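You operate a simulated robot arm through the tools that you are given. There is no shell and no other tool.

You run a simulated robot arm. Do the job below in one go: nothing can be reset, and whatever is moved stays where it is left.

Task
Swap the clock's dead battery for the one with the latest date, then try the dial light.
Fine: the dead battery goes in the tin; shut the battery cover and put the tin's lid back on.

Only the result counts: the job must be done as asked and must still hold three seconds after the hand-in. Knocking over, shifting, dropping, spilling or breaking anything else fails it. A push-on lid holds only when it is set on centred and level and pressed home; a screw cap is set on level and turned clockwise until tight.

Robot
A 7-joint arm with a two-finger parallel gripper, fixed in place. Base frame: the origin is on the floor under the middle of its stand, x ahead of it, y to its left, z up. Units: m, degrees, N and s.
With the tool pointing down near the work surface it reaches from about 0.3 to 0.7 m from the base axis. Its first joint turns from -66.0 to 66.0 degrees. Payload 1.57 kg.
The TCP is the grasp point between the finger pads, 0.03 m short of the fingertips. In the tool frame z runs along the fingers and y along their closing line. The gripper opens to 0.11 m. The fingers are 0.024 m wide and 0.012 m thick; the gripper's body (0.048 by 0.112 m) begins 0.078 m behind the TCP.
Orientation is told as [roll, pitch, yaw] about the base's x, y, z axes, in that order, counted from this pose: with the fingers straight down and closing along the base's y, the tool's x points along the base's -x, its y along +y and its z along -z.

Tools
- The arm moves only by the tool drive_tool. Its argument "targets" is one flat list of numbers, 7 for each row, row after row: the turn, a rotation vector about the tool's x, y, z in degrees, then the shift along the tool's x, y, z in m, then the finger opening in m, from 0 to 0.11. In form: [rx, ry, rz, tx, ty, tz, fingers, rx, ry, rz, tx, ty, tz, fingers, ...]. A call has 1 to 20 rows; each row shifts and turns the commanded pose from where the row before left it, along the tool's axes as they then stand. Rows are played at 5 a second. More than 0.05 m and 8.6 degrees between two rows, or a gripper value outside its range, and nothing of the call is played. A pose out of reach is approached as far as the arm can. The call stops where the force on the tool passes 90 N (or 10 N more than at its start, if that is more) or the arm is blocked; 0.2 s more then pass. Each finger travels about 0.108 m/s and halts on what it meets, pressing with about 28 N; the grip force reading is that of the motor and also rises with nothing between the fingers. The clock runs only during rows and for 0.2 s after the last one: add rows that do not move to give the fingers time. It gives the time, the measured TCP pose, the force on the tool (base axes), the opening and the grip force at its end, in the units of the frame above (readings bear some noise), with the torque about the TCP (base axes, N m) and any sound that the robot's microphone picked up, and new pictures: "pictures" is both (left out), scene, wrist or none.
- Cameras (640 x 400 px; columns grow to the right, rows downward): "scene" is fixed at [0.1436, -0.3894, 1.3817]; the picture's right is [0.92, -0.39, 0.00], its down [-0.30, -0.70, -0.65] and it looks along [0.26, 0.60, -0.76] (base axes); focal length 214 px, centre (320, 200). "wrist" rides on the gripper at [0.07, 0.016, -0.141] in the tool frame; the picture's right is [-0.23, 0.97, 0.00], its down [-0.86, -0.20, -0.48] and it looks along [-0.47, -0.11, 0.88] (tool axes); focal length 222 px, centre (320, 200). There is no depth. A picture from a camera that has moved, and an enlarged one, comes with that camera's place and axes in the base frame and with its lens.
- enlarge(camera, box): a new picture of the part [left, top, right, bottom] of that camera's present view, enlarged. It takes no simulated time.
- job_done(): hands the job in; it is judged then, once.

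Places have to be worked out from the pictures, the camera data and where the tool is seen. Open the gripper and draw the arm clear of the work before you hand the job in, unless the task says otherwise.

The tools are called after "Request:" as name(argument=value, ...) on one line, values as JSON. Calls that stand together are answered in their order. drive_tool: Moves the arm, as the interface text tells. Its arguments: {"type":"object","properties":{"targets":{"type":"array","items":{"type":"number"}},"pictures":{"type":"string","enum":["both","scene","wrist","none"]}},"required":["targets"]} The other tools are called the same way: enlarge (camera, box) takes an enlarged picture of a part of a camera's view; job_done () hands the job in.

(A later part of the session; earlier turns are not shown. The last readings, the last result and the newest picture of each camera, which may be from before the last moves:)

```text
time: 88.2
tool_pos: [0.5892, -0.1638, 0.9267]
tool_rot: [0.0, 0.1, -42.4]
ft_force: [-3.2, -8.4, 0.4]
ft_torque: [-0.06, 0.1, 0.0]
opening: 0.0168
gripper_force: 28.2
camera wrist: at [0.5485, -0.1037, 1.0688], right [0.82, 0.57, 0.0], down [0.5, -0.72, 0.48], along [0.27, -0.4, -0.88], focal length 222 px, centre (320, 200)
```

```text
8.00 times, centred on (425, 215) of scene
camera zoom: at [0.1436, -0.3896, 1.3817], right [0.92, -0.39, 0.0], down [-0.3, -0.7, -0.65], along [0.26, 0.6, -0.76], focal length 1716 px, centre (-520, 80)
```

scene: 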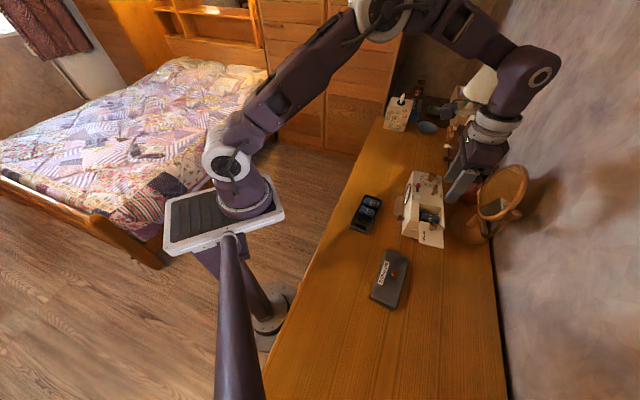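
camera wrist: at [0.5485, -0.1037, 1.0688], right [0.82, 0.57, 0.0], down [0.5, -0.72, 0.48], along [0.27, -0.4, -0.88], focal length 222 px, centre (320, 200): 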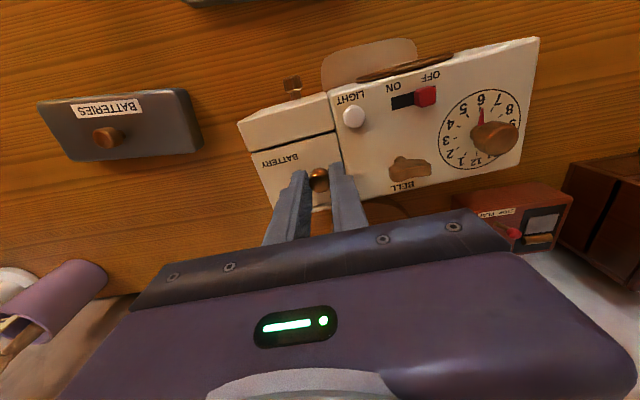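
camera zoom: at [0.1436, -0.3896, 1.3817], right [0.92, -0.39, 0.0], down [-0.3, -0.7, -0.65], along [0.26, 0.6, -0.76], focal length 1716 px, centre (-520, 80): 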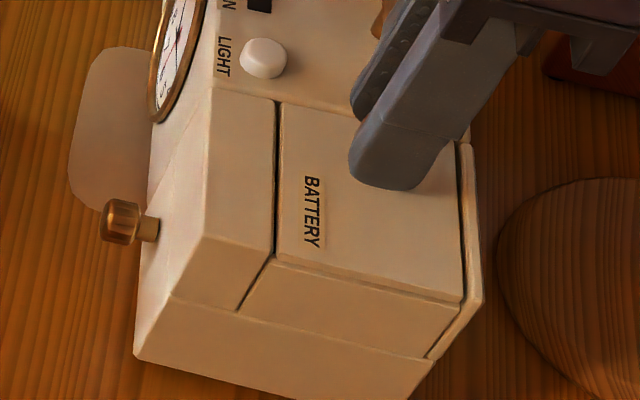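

The cover is at its closed stop (8 N resistance) and the seam is tight. Opening had dragged the clock about 2 mm outward, so I push gently 2 mm further to bring it back, and compare.

Request:
drive_tool(targets=[0, 0, 0, 0, 0.001, 0, 0.01, 0, 0, 0, 0, 0, 0, 0.01], pictures="none")

Request:
drive_tool(targets=[0, 0, 0, 0, 0.001, 0, 0.01, 0, 0, 0, 0, 0, 0, 0.01], pictures="none")

Request:
enlarge(camera="scene", box=[395, 190, 445, 240])

```text
time: 88.8
tool_pos: [0.589, -0.1622, 0.9264]
tool_rot: [0.0, 0.0, -42.3]
ft_force: [-6.0, -5.1, -0.1]
ft_torque: [-0.3, 0.04, 0.03]
opening: 0.0169
gripper_force: 28.0
```

```text
time: 89.4
tool_pos: [0.5912, -0.1617, 0.9271]
tool_rot: [-0.1, 0.0, -42.4]
ft_force: [-2.7, -7.7, 0.0]
ft_torque: [-0.17, 0.09, -0.06]
opening: 0.0167
gripper_force: 28.1
```

```text
8.00 times, centred on (420, 215) of scene
camera zoom: at [0.1436, -0.3896, 1.3817], right [0.92, -0.39, 0.0], down [-0.3, -0.7, -0.65], along [0.26, 0.6, -0.76], focal length 1716 px, centre (-480, 80)
```

zoom: 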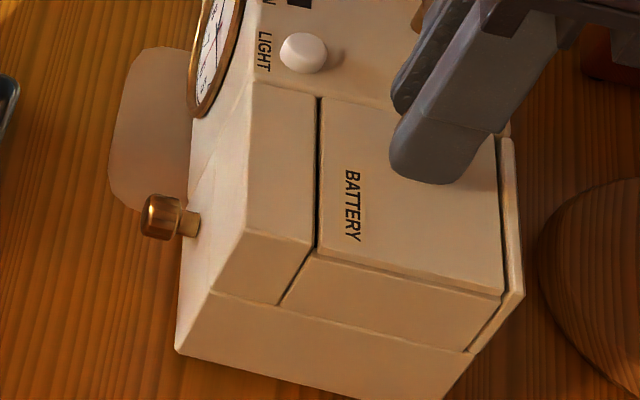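

The clock is back within about 1.5 mm of where it began, and the cover is shut. I open the fingers and rise clear of the knob.

Request:
drive_tool(targets=[0, 0, 0, 0, 0, 0, 0.022, 0, 0, 0, 0, 0, 0, 0.035, 0, 0, 0, 0, 0, 0, 0.04, 0, 0, 0, 0, 0, -0.01, 0.04, 0, 0, 0, 0, 0, -0.03, 0.04, 0, 0, 0, 0, 0, -0.03, 0.04, 0, 0, 0, 0, 0, -0.02, 0.04, 0, 0, 0, 0, 0, 0, 0.04], pictures="both")

Request:
enlarge(camera="wrist", box=[240, 70, 400, 200])

Request:
enlarge(camera="scene", box=[395, 190, 445, 240])

```text
time: 91.2
tool_pos: [0.5916, -0.1618, 1.0167]
tool_rot: [-0.1, 0.1, -42.4]
ft_force: [0.2, -0.6, 0.0]
ft_torque: [0.04, 0.01, -0.01]
opening: 0.04
gripper_force: 0.1
camera wrist: at [0.5509, -0.1027, 1.1594], right [0.82, 0.57, 0.0], down [0.5, -0.72, 0.48], along [0.27, -0.39, -0.88], focal length 222 px, centre (320, 200)
```

scene: 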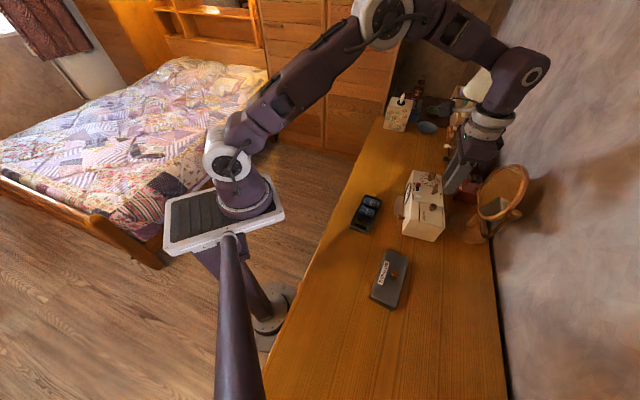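
wrist: 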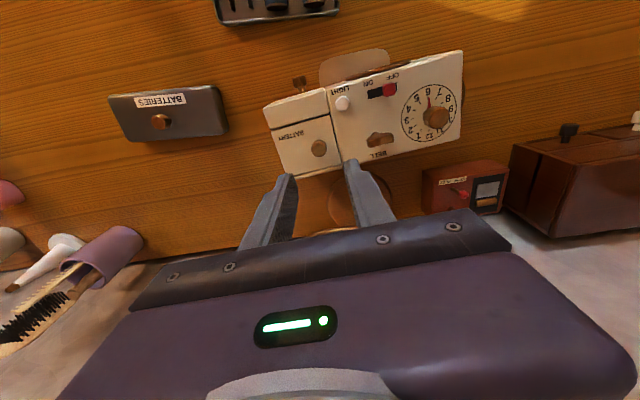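

```text
3.08 times, centred on (320, 135) of wrist
camera zoom: at [0.5509, -0.1027, 1.1594], right [0.82, 0.57, 0.0], down [0.5, -0.72, 0.48], along [0.27, -0.39, -0.88], focal length 684 px, centre (320, 400)
```

zoom: 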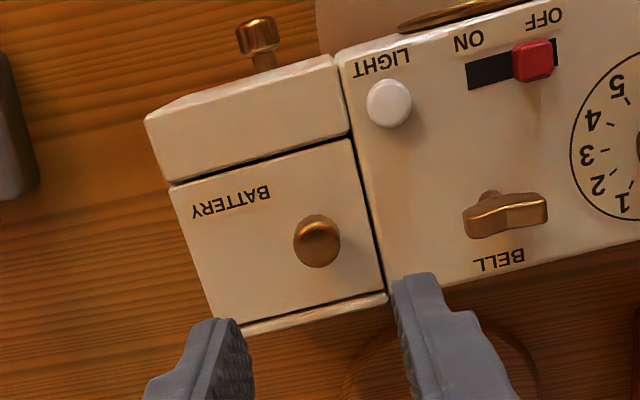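

```text
8.00 times, centred on (420, 215) of scene
camera zoom: at [0.1436, -0.3894, 1.3817], right [0.92, -0.39, 0.0], down [-0.3, -0.7, -0.65], along [0.26, 0.6, -0.76], focal length 1716 px, centre (-480, 80)
```

zoom: 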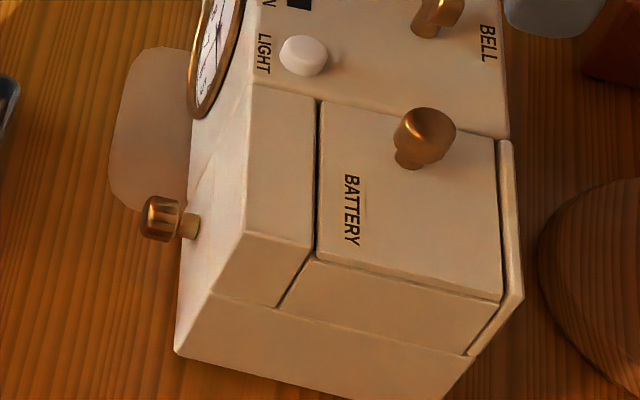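

Request:
enlarge(camera="wrist", box=[310, 95, 350, 170])

Request:
enlarge(camera="scene", box=[410, 195, 436, 217])

```text
5.33 times, centred on (330, 132) of wrist
camera zoom: at [0.5509, -0.1027, 1.1594], right [0.82, 0.57, 0.0], down [0.5, -0.72, 0.48], along [0.27, -0.39, -0.88], focal length 1185 px, centre (267, 560)
```

zoom: 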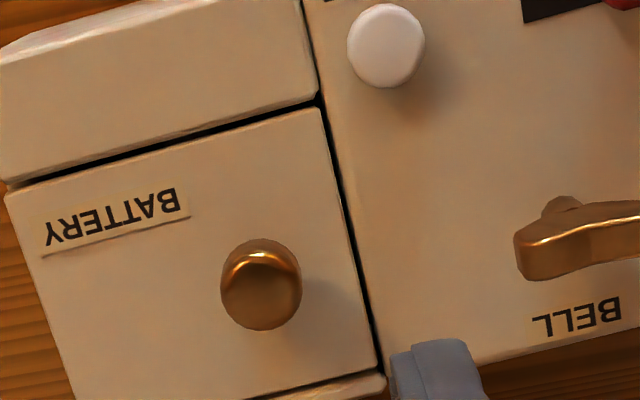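

```text
16.00 times, centred on (423, 206) of scene
camera zoom: at [0.1436, -0.3894, 1.3817], right [0.92, -0.39, 0.0], down [-0.3, -0.7, -0.65], along [0.26, 0.6, -0.76], focal length 3432 px, centre (-1328, 104)
```

zoom: 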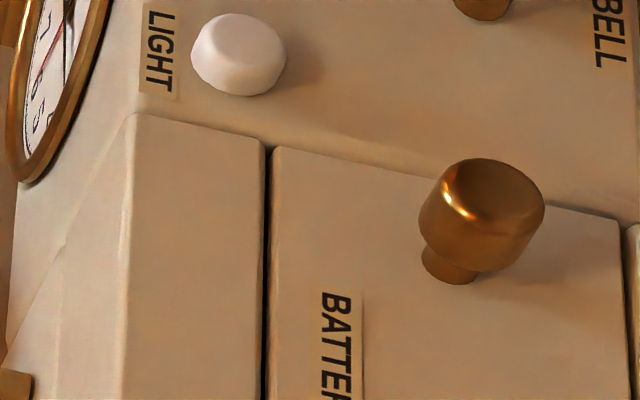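

The cover's corner matches its original closed position to the pixel. Next the LIGHT button, at about 41 mm in tool +x and 34 mm in +y: I close the fingers, move over it, and descend to well above it.

Request:
drive_tool(targets=[0, 0, 0, 0.0206, 0.017, 0, 0.02, 0, 0, 0, 0.0206, 0.0169, 0, 0.0, 0, 0, 0, 0, 0, 0.03, 0.0, 0, 0, 0, 0, 0, 0.025, 0.0, 0, 0, 0, 0, 0, 0, 0.0], pictures="both")

Request:
enlarge(camera="wrist", box=[250, 80, 390, 220])

Request:
enlarge(camera="scene", box=[395, 150, 455, 220])

```text
time: 92.4
tool_pos: [0.5848, -0.1093, 0.9601]
tool_rot: [0.0, 0.1, -42.4]
ft_force: [-0.1, 0.6, -0.1]
ft_torque: [0.0, 0.0, 0.02]
opening: 0.0002
gripper_force: 21.8
camera wrist: at [0.5442, -0.0494, 1.1028], right [0.82, 0.57, 0.0], down [0.5, -0.72, 0.48], along [0.27, -0.39, -0.88], focal length 222 px, centre (320, 200)
```

scene: 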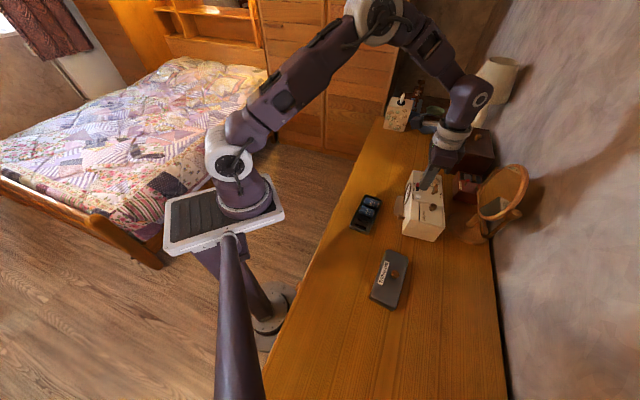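
wrist: 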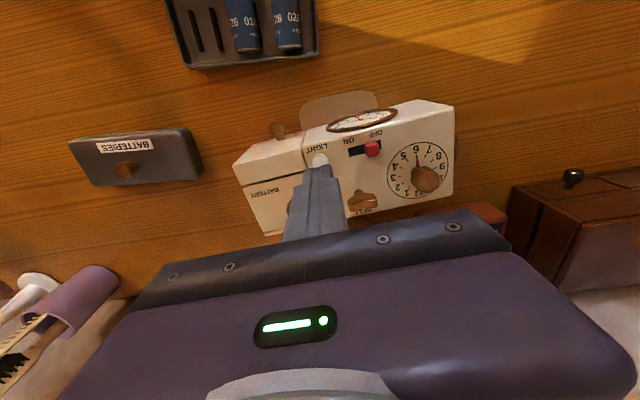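

```text
2.86 times, centred on (320, 150) of wrist
camera zoom: at [0.5442, -0.0494, 1.1028], right [0.82, 0.57, 0.0], down [0.5, -0.72, 0.48], along [0.27, -0.39, -0.88], focal length 635 px, centre (320, 343)
```

zoom: 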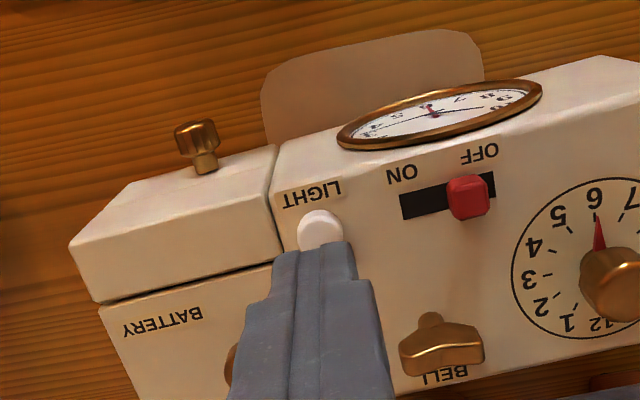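

```text
5.71 times, centred on (425, 185) of scene
camera zoom: at [0.1437, -0.3894, 1.3817], right [0.92, -0.39, 0.0], down [-0.3, -0.7, -0.65], along [0.26, 0.6, -0.76], focal length 1226 px, centre (-280, 286)
```

zoom: 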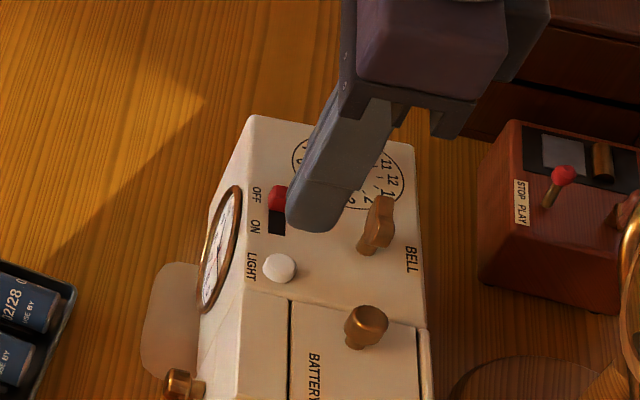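

The closed fingertips are over the button within 2–3 mm. I descend to just above it and then press in small steps, watching force, sound and the dial.

Request:
drive_tool(targets=[0, 0, 0, 0, 0, 0.015, 0.0, 0, 0, 0, 0, 0, 0.013, 0.0, 0, 0, 0, 0, 0, 0, 0.0], pictures="none")

Request:
enlarge(camera="wrist", box=[250, 80, 390, 220])

Request:
enlarge(camera="scene", box=[400, 170, 440, 215])

```text
time: 93.2
tool_pos: [0.584, -0.1101, 0.9324]
tool_rot: [0.0, 0.1, -42.5]
ft_force: [0.5, -1.2, 0.3]
ft_torque: [0.04, -0.02, -0.02]
opening: 0.0
gripper_force: 21.1
```

```text
2.86 times, centred on (320, 150) of wrist
camera zoom: at [0.5438, -0.05, 1.0748], right [0.82, 0.57, 0.0], down [0.5, -0.72, 0.48], along [0.27, -0.39, -0.88], focal length 635 px, centre (320, 343)
```

zoom: 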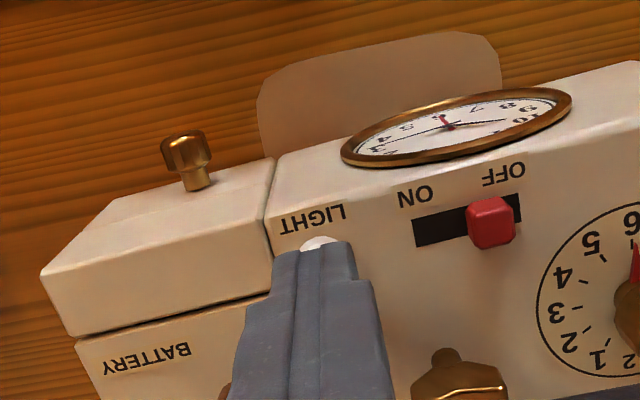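

```text
8.89 times, centred on (420, 192) of scene
camera zoom: at [0.1436, -0.3894, 1.3817], right [0.92, -0.39, 0.0], down [-0.3, -0.7, -0.65], along [0.26, 0.6, -0.76], focal length 1906 px, centre (-569, 267)
```

zoom: 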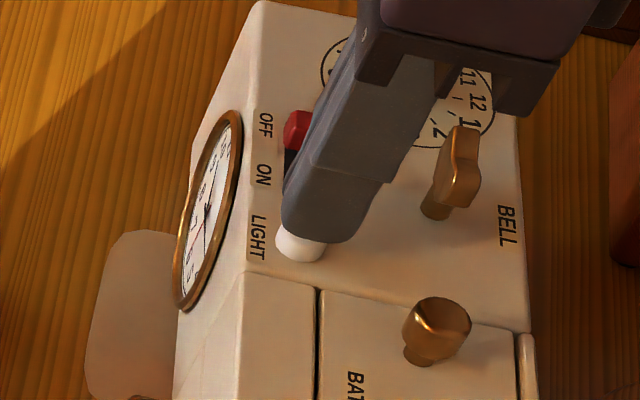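

The button's location from the scene view (0.584, -0.109) matches the TCP. I press down in small steps.

Request:
drive_tool(targets=[0, 0, 0, 0, 0, 0.002, 0.0, 0, 0, 0, 0, 0, 0.002, 0.0, 0, 0, 0, 0, 0, 0, 0.0], pictures="none")

Request:
drive_tool(targets=[0, 0, 0, 0, 0, 0.0015, 0.0, 0, 0, 0, 0, 0, 0, 0.0], pictures="none")

Request:
drive_tool(targets=[0, 0, 0, 0, 0, 0.0015, 0.0, 0, 0, 0, 0, 0, 0, 0.0], pictures="none")

```text
time: 94.0
tool_pos: [0.5842, -0.1097, 0.9291]
tool_rot: [0.0, -0.1, -42.4]
ft_force: [0.5, 0.5, -0.1]
ft_torque: [-0.02, -0.02, 0.0]
opening: 0.0001
gripper_force: 21.5
```

```text
time: 94.6
tool_pos: [0.5834, -0.1084, 0.9271]
tool_rot: [0.1, 0.0, -42.4]
ft_force: [0.9, 1.3, 0.0]
ft_torque: [-0.02, 0.01, 0.0]
opening: 0.0
gripper_force: 21.1
```

```text
time: 95.2
tool_pos: [0.5848, -0.1092, 0.9263]
tool_rot: [0.0, 0.0, -42.4]
ft_force: [-0.4, 0.2, 0.7]
ft_torque: [-0.02, 0.01, -0.02]
opening: 0.0
gripper_force: 21.2
```

Request:
drive_tool(targets=[0, 0, 0, 0, 0, 0.001, 0.0, 0, 0, 0, 0, 0, 0, 0.0], pictures="none")

Request:
drive_tool(targets=[0, 0, 0, 0, 0, 0.001, 0.0, 0, 0, 0, 0, 0, 0, 0.0], pictures="none")

Request:
enlarge(camera="scene", box=[400, 170, 440, 215])

Request:
enlarge(camera="wrist", box=[250, 80, 390, 220])

```text
time: 95.8
tool_pos: [0.5831, -0.1089, 0.9258]
tool_rot: [0.1, 0.0, -42.4]
ft_force: [-0.9, -0.2, 0.6]
ft_torque: [0.0, 0.02, 0.0]
opening: 0.0
gripper_force: 20.9
```

```text
time: 96.4
tool_pos: [0.5827, -0.109, 0.9248]
tool_rot: [0.0, -0.1, -42.4]
ft_force: [-0.6, 0.1, 0.9]
ft_torque: [-0.02, -0.01, 0.0]
opening: 0.0
gripper_force: 21.1
```

```text
8.89 times, centred on (420, 192) of scene
camera zoom: at [0.1436, -0.3894, 1.3817], right [0.92, -0.39, 0.0], down [-0.3, -0.7, -0.65], along [0.26, 0.6, -0.76], focal length 1906 px, centre (-569, 267)
```

zoom: 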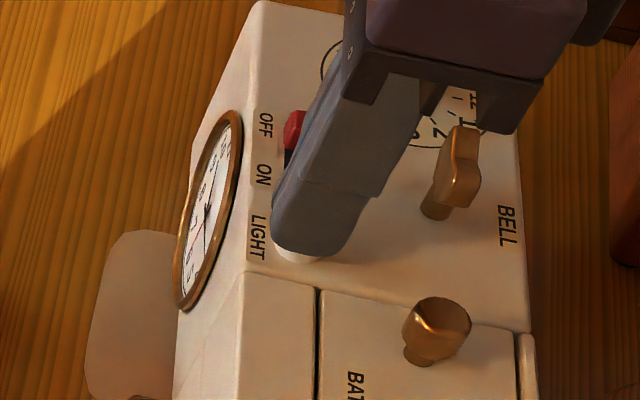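

```text
2.86 times, centred on (320, 150) of wrist
camera zoom: at [0.543, -0.0492, 1.0674], right [0.82, 0.57, 0.0], down [0.5, -0.72, 0.48], along [0.27, -0.39, -0.88], focal length 635 px, centre (320, 343)
```

zoom: 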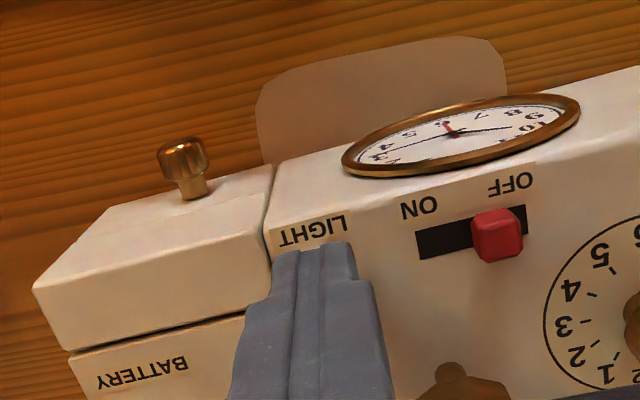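

Slight contact only (about 1 N). I continue pressing by 1 mm steps.

Request:
drive_tool(targets=[0, 0, 0, 0, 0, 0.001, 0.0, 0, 0, 0, 0, 0, 0, 0.0], pictures="none")

Request:
drive_tool(targets=[0, 0, 0, 0, 0, 0.001, 0.0, 0, 0, 0, 0, 0, 0, 0.0], pictures="none")

Request:
drive_tool(targets=[0, 0, 0, 0, 0, 0.001, 0.0, 0, 0, 0, 0, 0, 0, 0.0], pictures="none")

Request:
enlarge(camera="scene", box=[400, 170, 440, 215])

```text
time: 97.0
tool_pos: [0.5831, -0.1089, 0.9233]
tool_rot: [0.0, 0.0, -42.4]
ft_force: [0.1, 0.6, 1.2]
ft_torque: [0.0, -0.01, 0.01]
opening: 0.0003
gripper_force: 21.2
heard: click
```

```text
time: 97.6
tool_pos: [0.5823, -0.1084, 0.9231]
tool_rot: [0.0, 0.0, -42.4]
ft_force: [0.5, 0.2, 1.1]
ft_torque: [0.0, -0.05, -0.01]
opening: 0.0
gripper_force: 21.3
```

```text
time: 98.2
tool_pos: [0.582, -0.1075, 0.9217]
tool_rot: [0.0, -0.1, -42.4]
ft_force: [-2.0, -0.7, 3.8]
ft_torque: [-0.02, 0.06, -0.02]
opening: 0.0
gripper_force: 21.4
```

```text
8.89 times, centred on (420, 192) of scene
camera zoom: at [0.1435, -0.3894, 1.3817], right [0.92, -0.39, 0.0], down [-0.3, -0.7, -0.65], along [0.26, 0.6, -0.76], focal length 1906 px, centre (-569, 267)
```

zoom: 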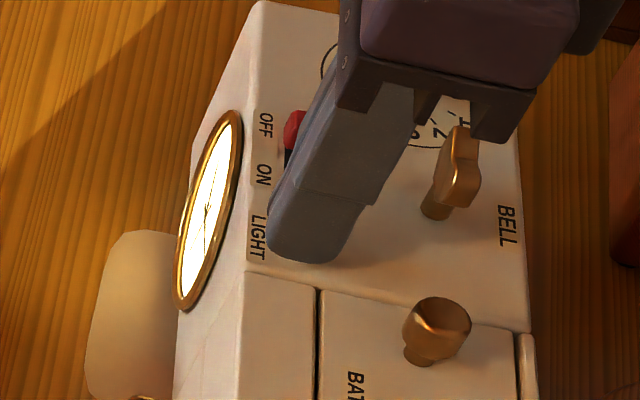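

A click was heard and the dial is lit, so the new cell works. I release the button and rise.

Request:
drive_tool(targets=[0, 0, 0, 0, 0, -0.005, 0.0, 0, 0, 0, 0, 0, -0.015, 0.0, 0, 0, 0, 0, 0, -0.03, 0.0, 0, 0, 0, 0, 0, -0.04, 0.0, 0, 0, 0, 0, 0, -0.02, 0.0, 0, 0, 0, 0, 0, 0, 0.0], pictures="both")

Request:
enlarge(camera="scene", box=[395, 165, 455, 245])

Request:
enlarge(camera="scene", box=[340, 185, 400, 310])

```text
time: 99.6
tool_pos: [0.5832, -0.1071, 1.0323]
tool_rot: [0.0, 0.0, -42.5]
ft_force: [0.1, 0.0, 0.3]
ft_torque: [-0.04, 0.01, -0.03]
opening: 0.0001
gripper_force: 21.5
camera wrist: at [0.5431, -0.0482, 1.1747], right [0.82, 0.57, 0.0], down [0.5, -0.72, 0.48], along [0.27, -0.39, -0.88], focal length 222 px, centre (320, 200)
```

scene: 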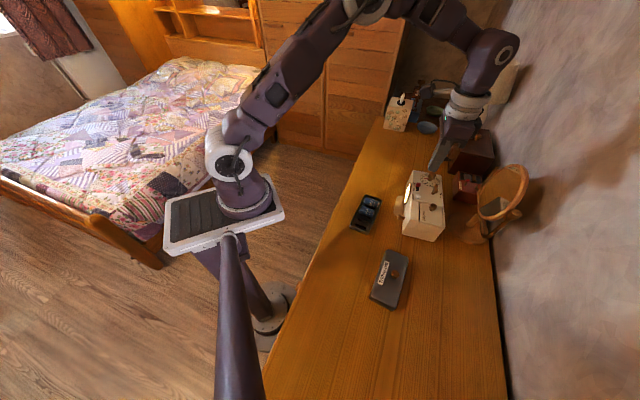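
wrist: 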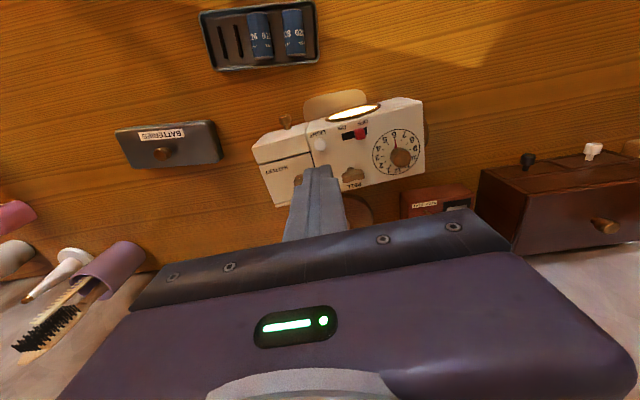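

```text
5.00 times, centred on (425, 205) of scene
camera zoom: at [0.1436, -0.3894, 1.3817], right [0.92, -0.39, 0.0], down [-0.3, -0.7, -0.65], along [0.26, 0.6, -0.76], focal length 1072 px, centre (-205, 175)
```

zoom: 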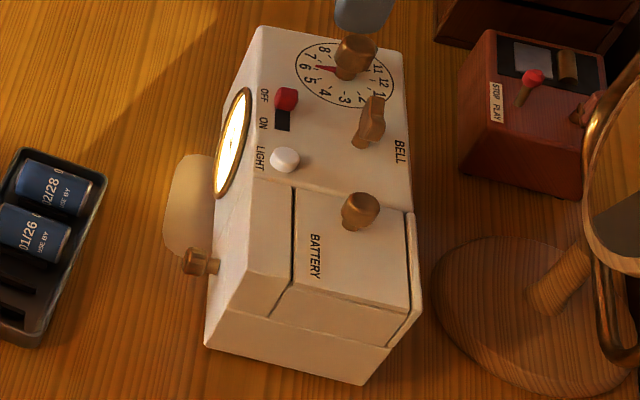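

```text
3.20 times, centred on (370, 248) of scene
camera zoom: at [0.1436, -0.3894, 1.3817], right [0.92, -0.39, 0.0], down [-0.3, -0.7, -0.65], along [0.26, 0.6, -0.76], focal length 686 px, centre (160, 48)
```

zoom: 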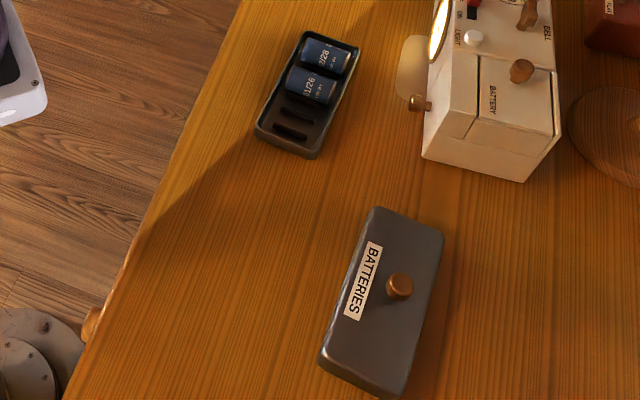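

The dial stays lit. Before fetching the lid I check whether the tin moved, with the same zoom of the scene as right after the lid came off.

Request:
enlarge(camera="scene", box=[340, 180, 392, 240])

Request:
enlarge(camera="scene", box=[350, 210, 372, 230])

Request:
enlarge(camera="scene", box=[354, 192, 376, 212])

```text
6.67 times, centred on (366, 210) of scene
camera zoom: at [0.1436, -0.3894, 1.3817], right [0.92, -0.39, 0.0], down [-0.3, -0.7, -0.65], along [0.26, 0.6, -0.76], focal length 1430 px, centre (13, 133)
```

zoom: 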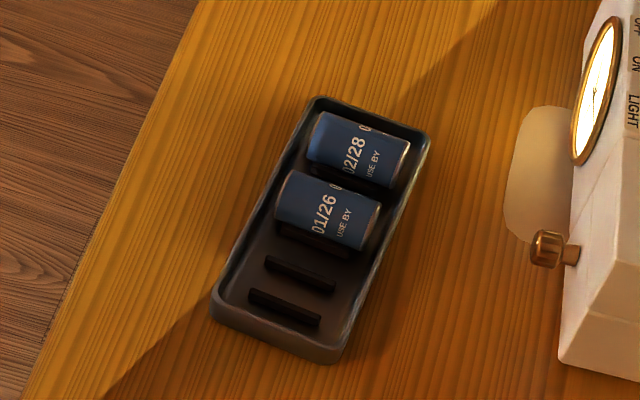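

```text
16.00 times, centred on (361, 220) of scene
camera zoom: at [0.1436, -0.3894, 1.3817], right [0.92, -0.39, 0.0], down [-0.3, -0.7, -0.65], along [0.26, 0.6, -0.76], focal length 3432 px, centre (-336, -120)
```

zoom: 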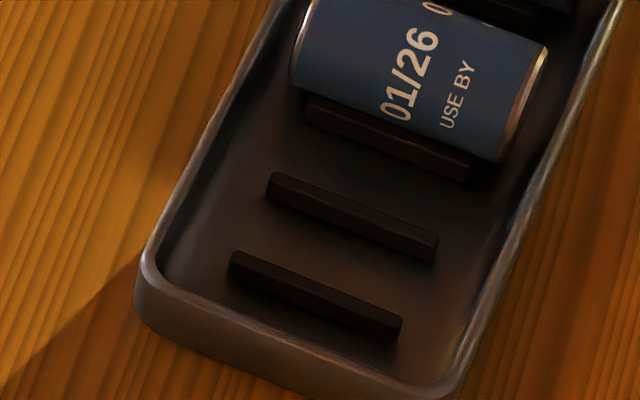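

```text
16.00 times, centred on (365, 202) of scene
camera zoom: at [0.1436, -0.3894, 1.3817], right [0.92, -0.39, 0.0], down [-0.3, -0.7, -0.65], along [0.26, 0.6, -0.76], focal length 3432 px, centre (-400, 168)
```

zoom: 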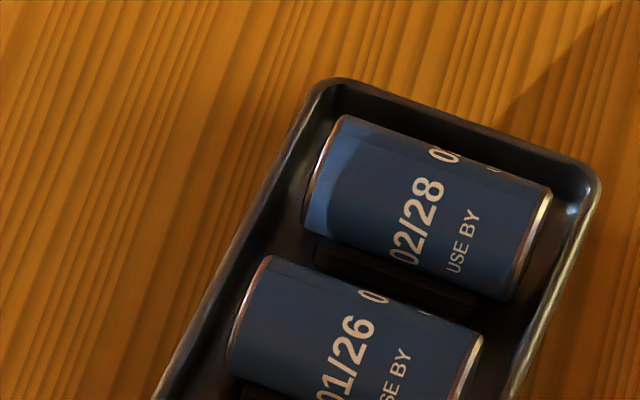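

The tin has not moved, so the lid's original seating pose still holds. I turn back to yaw 39° and travel to above the lid, fingers open.

Request:
drive_tool(targets=[0, 0, -8.14, 0, 0, 0, 0.02, 0, 0, -8.14, 0, 0, 0, 0.04, 0, 0, -8.14, 0, 0, 0, 0.05, 0, 0, -8.14, 0, 0, 0, 0.05, 0, 0, -8.14, 0, 0, 0, 0.05, 0, 0, -8.14, 0, 0, 0, 0.05, 0, 0, -8.14, 0, 0, 0, 0.05, 0, 0, -8.14, 0, 0, 0, 0.05, 0, 0, -8.14, 0, 0, 0, 0.05, 0, 0, -8.14, 0, 0, 0, 0.05, 0, 0, 0, 0.034783, -0.001424, 0, 0.05, 0, 0, 0, 0.034783, -0.001424, 0, 0.05, 0, 0, 0, 0.034783, -0.001424, 0, 0.05, 0, 0, 0, 0.034783, -0.001424, 0, 0.05, 0, 0, 0, 0.034783, -0.001424, 0, 0.05, 0, 0, 0, 0.034783, -0.001424, 0, 0.05, 0, 0, 0, 0.034783, -0.001424, 0, 0.05, 0, 0, 0, 0, 0, 0, 0.05], pictures="both")

Request:
enlarge(camera="wrist", box=[260, 60, 380, 190])

```text
time: 103.4
tool_pos: [0.4006, -0.2704, 1.0322]
tool_rot: [0.1, 0.0, 38.9]
ft_force: [-0.1, 0.1, 0.5]
ft_torque: [0.02, 0.03, -0.01]
opening: 0.0504
gripper_force: 0.1
camera wrist: at [0.3358, -0.3009, 1.174], right [-0.44, 0.9, 0.0], down [0.79, 0.38, 0.48], along [0.43, 0.21, -0.88], focal length 222 px, centre (320, 200)
```

scene: 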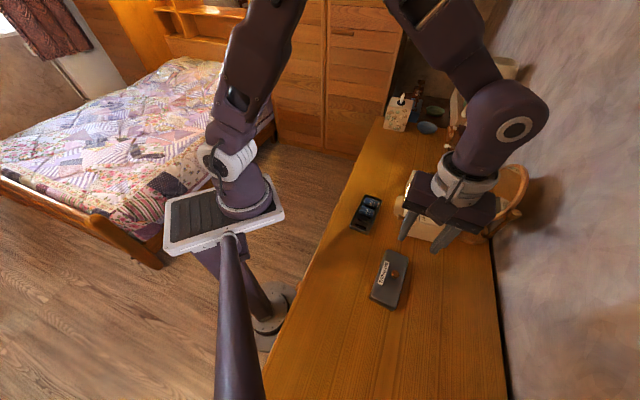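
wrist: 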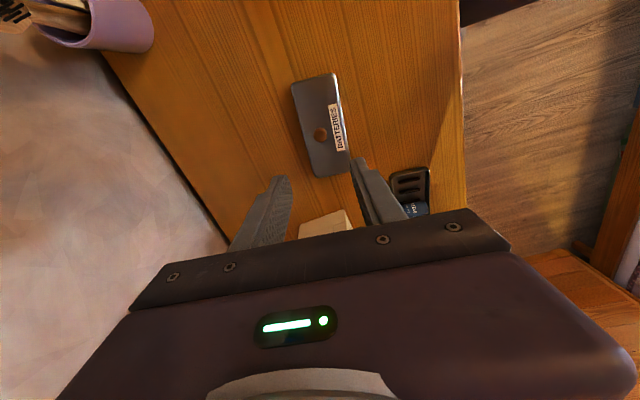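

```text
3.08 times, centred on (320, 125) of wrist
camera zoom: at [0.3358, -0.3009, 1.174], right [-0.44, 0.9, 0.0], down [0.79, 0.38, 0.48], along [0.43, 0.21, -0.88], focal length 684 px, centre (320, 431)
```

zoom: 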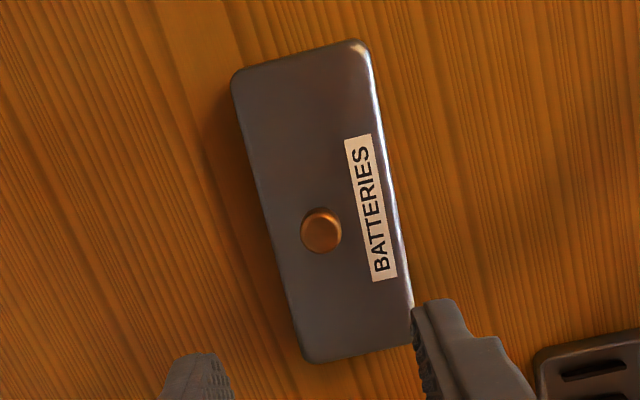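

The lid's knob is right under the TCP. I descend around it to the height where I released it.

Request:
drive_tool(targets=[0, 0, 0, 0, 0, 0.04, 0.05, 0, 0, 0, 0, 0, 0.04, 0.05, 0, 0, 0, 0, 0, 0.04, 0.05, 0, 0, 0, 0, 0, 0.03, 0.05, 0, 0, 0, 0, 0, 0.01, 0.05, 0, 0, 0, 0, 0, 0, 0.05], pictures="wrist")

Request:
enlarge(camera="wrist", box=[250, 120, 400, 250])

```text
time: 104.8
tool_pos: [0.4027, -0.2693, 0.8724]
tool_rot: [0.1, 0.0, 39.0]
ft_force: [0.1, -1.1, 0.4]
ft_torque: [0.01, -0.01, 0.0]
opening: 0.0499
gripper_force: 0.0
camera wrist: at [0.3376, -0.2997, 1.0151], right [-0.44, 0.9, 0.0], down [0.79, 0.38, 0.48], along [0.43, 0.21, -0.88], focal length 222 px, centre (320, 200)
```

wrist: 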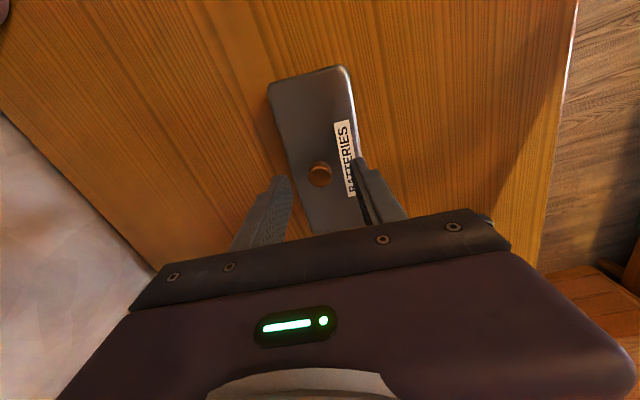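

```text
3.08 times, centred on (325, 185) of wrist
camera zoom: at [0.3376, -0.2997, 1.0151], right [-0.44, 0.9, 0.0], down [0.79, 0.38, 0.48], along [0.43, 0.21, -0.88], focal length 684 px, centre (305, 246)
```

zoom: 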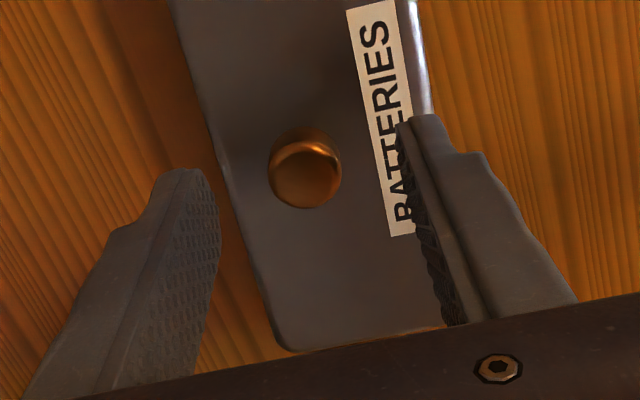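

Request:
drive_tool(targets=[0, 0, 0, 0, 0, 0.005, 0.045, 0, 0, 0, 0, 0, 0.0035, 0.04, 0, 0, 0, 0, 0, 0, 0.03, 0, 0, 0, 0, 0, 0, 0.02, 0, 0, 0, 0, 0, 0, 0.0, 0, 0, 0, 0, 0, 0, 0.0], pictures="wrist")

Request:
enlarge(camera="wrist", box=[250, 60, 400, 250])

```text
time: 106.2
tool_pos: [0.4011, -0.2692, 0.8628]
tool_rot: [0.0, 0.0, 39.1]
ft_force: [-1.0, -0.5, 0.0]
ft_torque: [0.02, -0.05, 0.0]
opening: 0.0187
gripper_force: 28.4
camera wrist: at [0.3363, -0.2998, 1.006], right [-0.44, 0.9, 0.0], down [0.79, 0.38, 0.48], along [0.43, 0.21, -0.88], focal length 222 px, centre (320, 200)
```

wrist: 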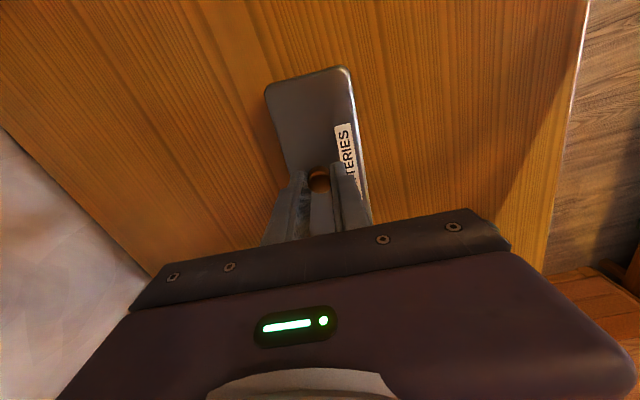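

```text
2.11 times, centred on (325, 155) of wrist
camera zoom: at [0.3363, -0.2998, 1.006], right [-0.44, 0.9, 0.0], down [0.79, 0.38, 0.48], along [0.43, 0.21, -0.88], focal length 468 px, centre (310, 295)
```

zoom: 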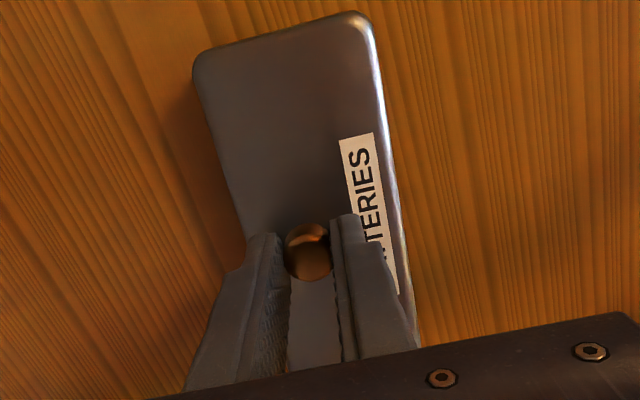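

The lid is gripped exactly as when it was set down. I lift it and carry it back along the reverse path to above the tin.

Request:
drive_tool(targets=[0, 0, 0, 0, 0, -0.005, 0.0, 0, 0, 0, 0, 0, -0.0137, 0.0, 0, 0, 0, 0, 0, -0.03, 0.0, 0, 0, 0, 0, 0, -0.035, 0.0, 0, 0, 0, 0, 0, -0.035, 0.0, 0, 0, 0, -0.02943, 0.02162, 0, 0.0, 0, 0, 0, -0.02943, 0.02162, 0, 0.0, 0, 0, 0, -0.02943, 0.02162, 0, 0.0, 0, 0, 0, -0.02943, 0.02162, 0, 0.0, 0, 0, 0, -0.02943, 0.02162, 0, 0.0, 0, 0, 0, -0.02943, 0.02162, 0, 0.0, 0, 0, 0, 0, 0, 0, 0.0], pictures="both")

Request:
enlarge(camera="scene", box=[340, 155, 420, 245])

Request:
enlarge(camera="wrist", box=[250, 60, 400, 250])

```text
time: 108.8
tool_pos: [0.455, -0.0565, 0.9828]
tool_rot: [0.0, 0.0, 39.0]
ft_force: [0.1, -0.2, -0.2]
ft_torque: [0.02, 0.04, 0.03]
opening: 0.0183
gripper_force: 28.2
camera wrist: at [0.3907, -0.0876, 1.125], right [-0.44, 0.9, 0.0], down [0.79, 0.38, 0.48], along [0.43, 0.21, -0.88], focal length 222 px, centre (320, 200)
```

scene: 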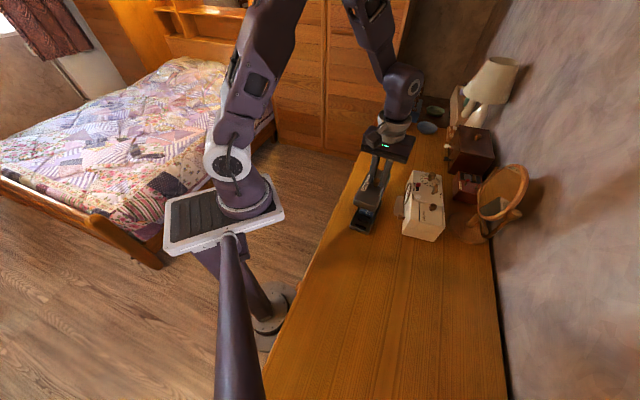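
wrist: 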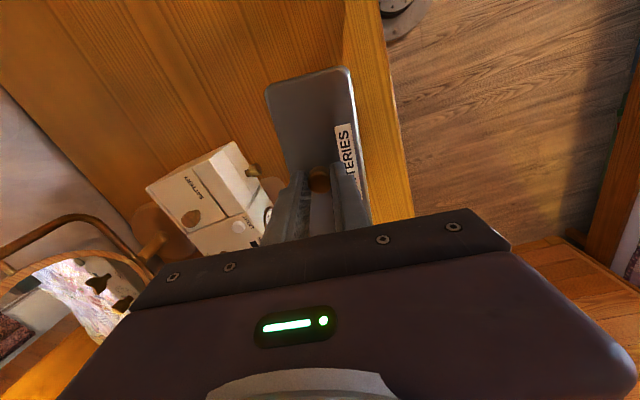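

```text
4.44 times, centred on (380, 200) of scene
camera zoom: at [0.1437, -0.3893, 1.3817], right [0.92, -0.39, 0.0], down [-0.3, -0.7, -0.65], along [0.26, 0.6, -0.76], focal length 953 px, centre (53, 200)
```

zoom: 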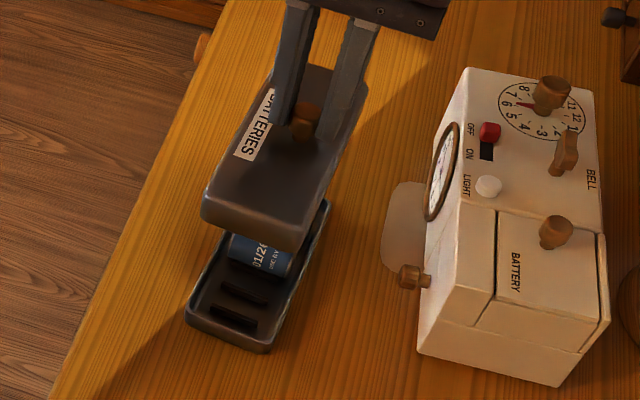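

```text
2.11 times, centred on (325, 155) of wrist
camera zoom: at [0.3907, -0.0876, 1.125], right [-0.44, 0.9, 0.0], down [0.79, 0.38, 0.48], along [0.43, 0.21, -0.88], focal length 468 px, centre (310, 295)
```

zoom: 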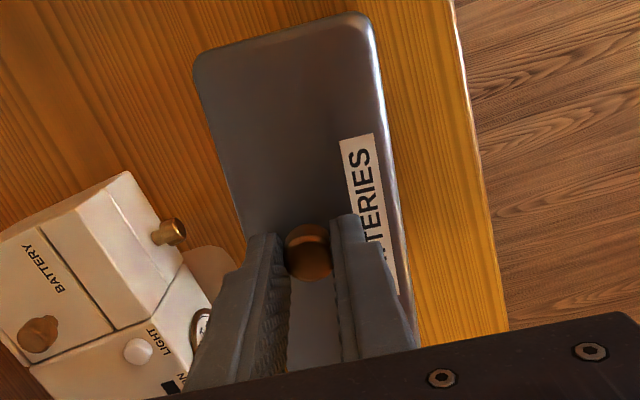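

The dial light has since gone out by itself. The lid is back above the tin; I lower it to 1 cm above its seat and check the alignment.

Request:
drive_tool(targets=[0, 0, 0, 0, 0, 0.03, 0.0, 0, 0, 0, 0, 0, 0.03, 0.0, 0, 0, 0, 0, 0, 0.02, 0.0, 0, 0, 0, 0, 0, 0.008, 0.0, 0, 0, 0, 0, 0, 0, 0.0], pictures="both")

Request:
enlarge(camera="scene", box=[345, 190, 385, 240])

Request:
enlarge(camera="wrist", box=[230, 50, 400, 250])

```text
time: 110.0
tool_pos: [0.456, -0.0568, 0.8945]
tool_rot: [0.0, 0.0, 39.1]
ft_force: [0.2, 0.2, -0.2]
ft_torque: [0.01, -0.04, 0.01]
opening: 0.0186
gripper_force: 28.5
camera wrist: at [0.3918, -0.0883, 1.0369], right [-0.44, 0.9, 0.0], down [0.79, 0.38, 0.48], along [0.43, 0.21, -0.88], focal length 222 px, centre (320, 200)
```

scene: 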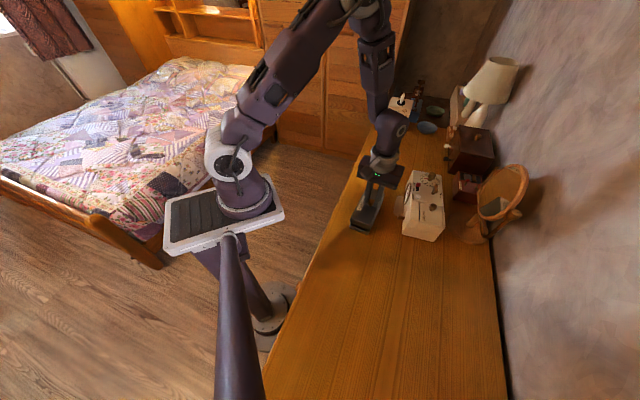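
wrist: 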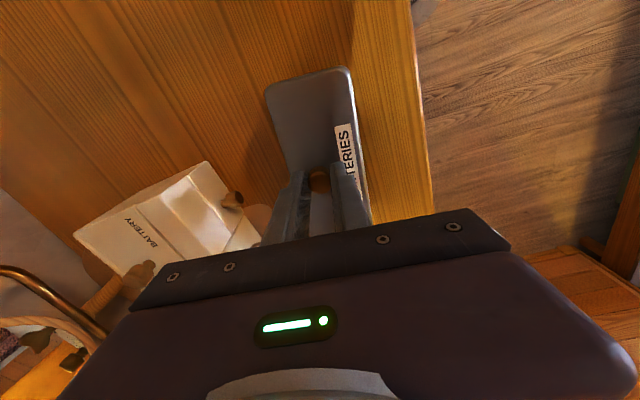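

```text
8.00 times, centred on (365, 215) of scene
camera zoom: at [0.1437, -0.3894, 1.3817], right [0.92, -0.39, 0.0], down [-0.3, -0.7, -0.65], along [0.26, 0.6, -0.76], focal length 1716 px, centre (-40, 80)
```

zoom: 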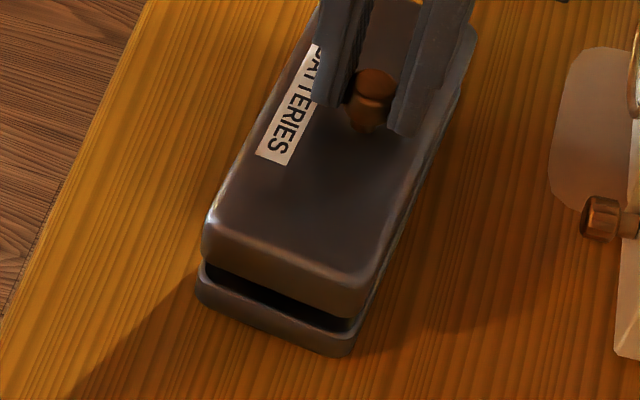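

```text
2.00 times, centred on (315, 150) of wrist
camera zoom: at [0.3918, -0.0883, 1.0369], right [-0.44, 0.9, 0.0], down [0.79, 0.38, 0.48], along [0.43, 0.21, -0.88], focal length 444 px, centre (330, 300)
```

zoom: 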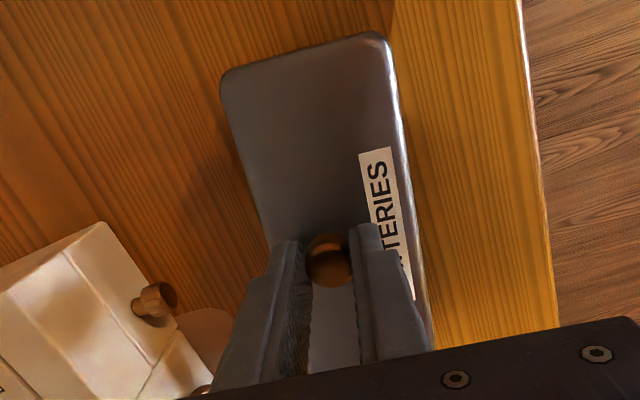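

The lid is centred over the tin, about 12 mm above its seat. I continue down in small steps, reading forces.

Request:
drive_tool(targets=[0, 0, 0, 0, 0, 0.004, 0.0, 0, 0, 0, 0, 0, 0.003, 0.0, 0, 0, 0, 0, 0, 0, 0.0], pictures="none")

Request:
drive_tool(targets=[0, 0, 0, 0, 0, 0.002, 0.0, 0, 0, 0, 0, 0, 0, 0.0], pictures="none")

Request:
drive_tool(targets=[0, 0, 0, 0, 0, 0.001, 0.0, 0, 0, 0, 0, 0, 0, 0.0], pictures="none")

Request:
enlarge(camera="scene", box=[345, 190, 385, 240])

```text
time: 110.8
tool_pos: [0.457, -0.058, 0.8861]
tool_rot: [0.0, 0.0, 39.0]
ft_force: [-0.3, -0.3, -0.9]
ft_torque: [-0.02, -0.02, 0.0]
opening: 0.0186
gripper_force: 28.4
```

```text
time: 111.4
tool_pos: [0.456, -0.0578, 0.8842]
tool_rot: [0.0, 0.0, 38.9]
ft_force: [0.1, -0.3, -0.7]
ft_torque: [0.01, -0.01, 0.01]
opening: 0.0184
gripper_force: 28.2
```

```text
time: 112.0
tool_pos: [0.4561, -0.0571, 0.8829]
tool_rot: [0.0, 0.0, 39.0]
ft_force: [0.0, -0.5, -0.1]
ft_torque: [0.01, 0.02, 0.01]
opening: 0.0184
gripper_force: 27.6
```

```text
8.00 times, centred on (365, 215) of scene
camera zoom: at [0.1437, -0.3894, 1.3817], right [0.92, -0.39, 0.0], down [-0.3, -0.7, -0.65], along [0.26, 0.6, -0.76], focal length 1716 px, centre (-40, 80)
```

zoom: 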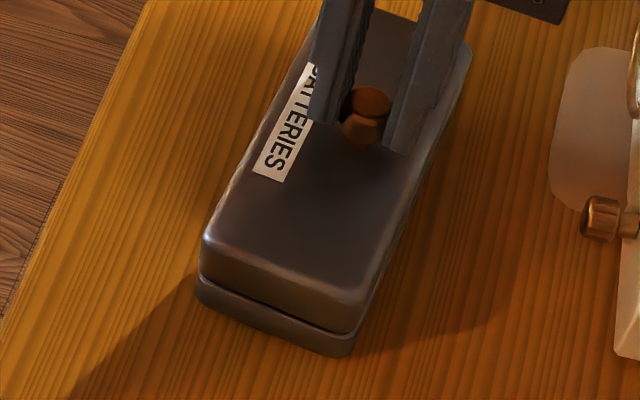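

Only about 2 mm to go and no contact force yet. I continue in 1 mm steps.

Request:
drive_tool(targets=[0, 0, 0, 0, 0, 0.001, 0.0, 0, 0, 0, 0, 0, 0, 0.0], pictures="none")

Request:
drive_tool(targets=[0, 0, 0, 0, 0, 0.001, 0.0, 0, 0, 0, 0, 0, 0, 0.0], pictures="none")

Request:
drive_tool(targets=[0, 0, 0, 0, 0, 0.001, 0.0, 0, 0, 0, 0, 0, 0, 0.0], pictures="none")

```text
time: 112.6
tool_pos: [0.4559, -0.0571, 0.8817]
tool_rot: [0.0, 0.0, 39.0]
ft_force: [0.0, 0.4, 0.2]
ft_torque: [0.01, -0.03, 0.0]
opening: 0.0187
gripper_force: 28.5
```

```text
time: 113.2
tool_pos: [0.4564, -0.0583, 0.8814]
tool_rot: [-0.2, 0.1, 39.1]
ft_force: [0.7, -2.8, 9.4]
ft_torque: [-0.2, 0.14, 0.02]
opening: 0.0184
gripper_force: 28.2
heard: snap
```

```text
time: 113.8
tool_pos: [0.4573, -0.0572, 0.8818]
tool_rot: [-0.1, -0.1, 39.0]
ft_force: [3.6, -7.8, 30.2]
ft_torque: [-0.24, -0.1, 0.0]
opening: 0.0188
gripper_force: 28.4
```

A snap was heard and the lid now resists firmly at 30 N, so it is pressed home. I ease off most of the load without pulling, then open the fingers.

Request:
drive_tool(targets=[0, 0, 0, 0, 0, -0.0007, 0.0, 0, 0, 0, 0, 0, 0, 0.0], pictures="none")

Request:
drive_tool(targets=[0, 0, 0, 0, 0, 0, 0.022, 0, 0, 0, 0, 0, 0, 0.035, 0, 0, 0, 0, 0, 0, 0.05, 0, 0, 0, 0, 0, 0, 0.05], pictures="wrist")

Request:
enlarge(camera="scene", box=[345, 190, 385, 240])

```text
time: 114.4
tool_pos: [0.4557, -0.0567, 0.8818]
tool_rot: [0.0, 0.0, 38.9]
ft_force: [5.0, -3.8, 9.6]
ft_torque: [0.11, -0.44, -0.09]
opening: 0.0184
gripper_force: 28.0
```

```text
time: 115.4
tool_pos: [0.4563, -0.0577, 0.8808]
tool_rot: [0.0, -0.1, 38.9]
ft_force: [0.6, -0.1, -0.2]
ft_torque: [0.03, -0.01, -0.02]
opening: 0.05
gripper_force: 0.0
camera wrist: at [0.3912, -0.0881, 1.024], right [-0.44, 0.9, 0.0], down [0.79, 0.38, 0.48], along [0.43, 0.21, -0.88], focal length 222 px, centre (320, 200)
```

wrist: 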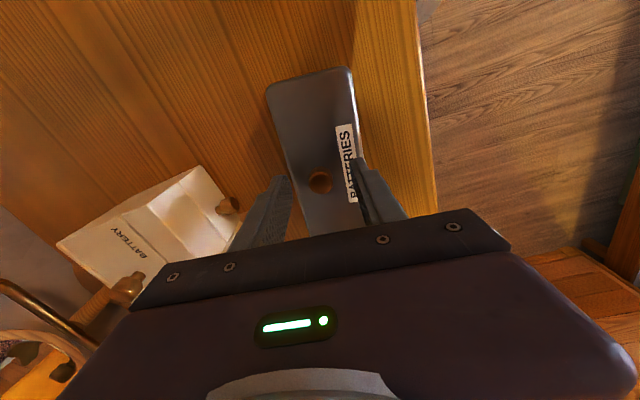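

```text
8.00 times, centred on (365, 215) of scene
camera zoom: at [0.1436, -0.3894, 1.3817], right [0.92, -0.39, 0.0], down [-0.3, -0.7, -0.65], along [0.26, 0.6, -0.76], focal length 1716 px, centre (-40, 80)
```

zoom: 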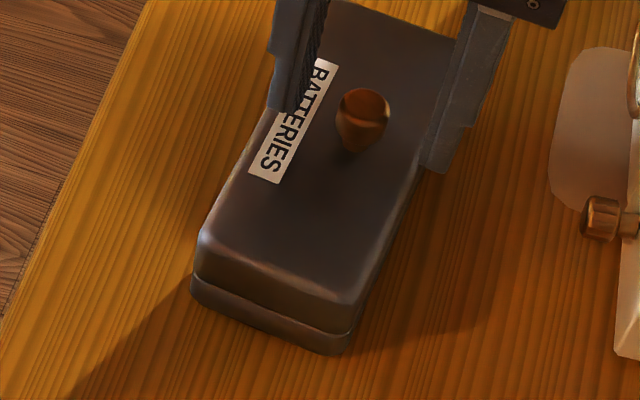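

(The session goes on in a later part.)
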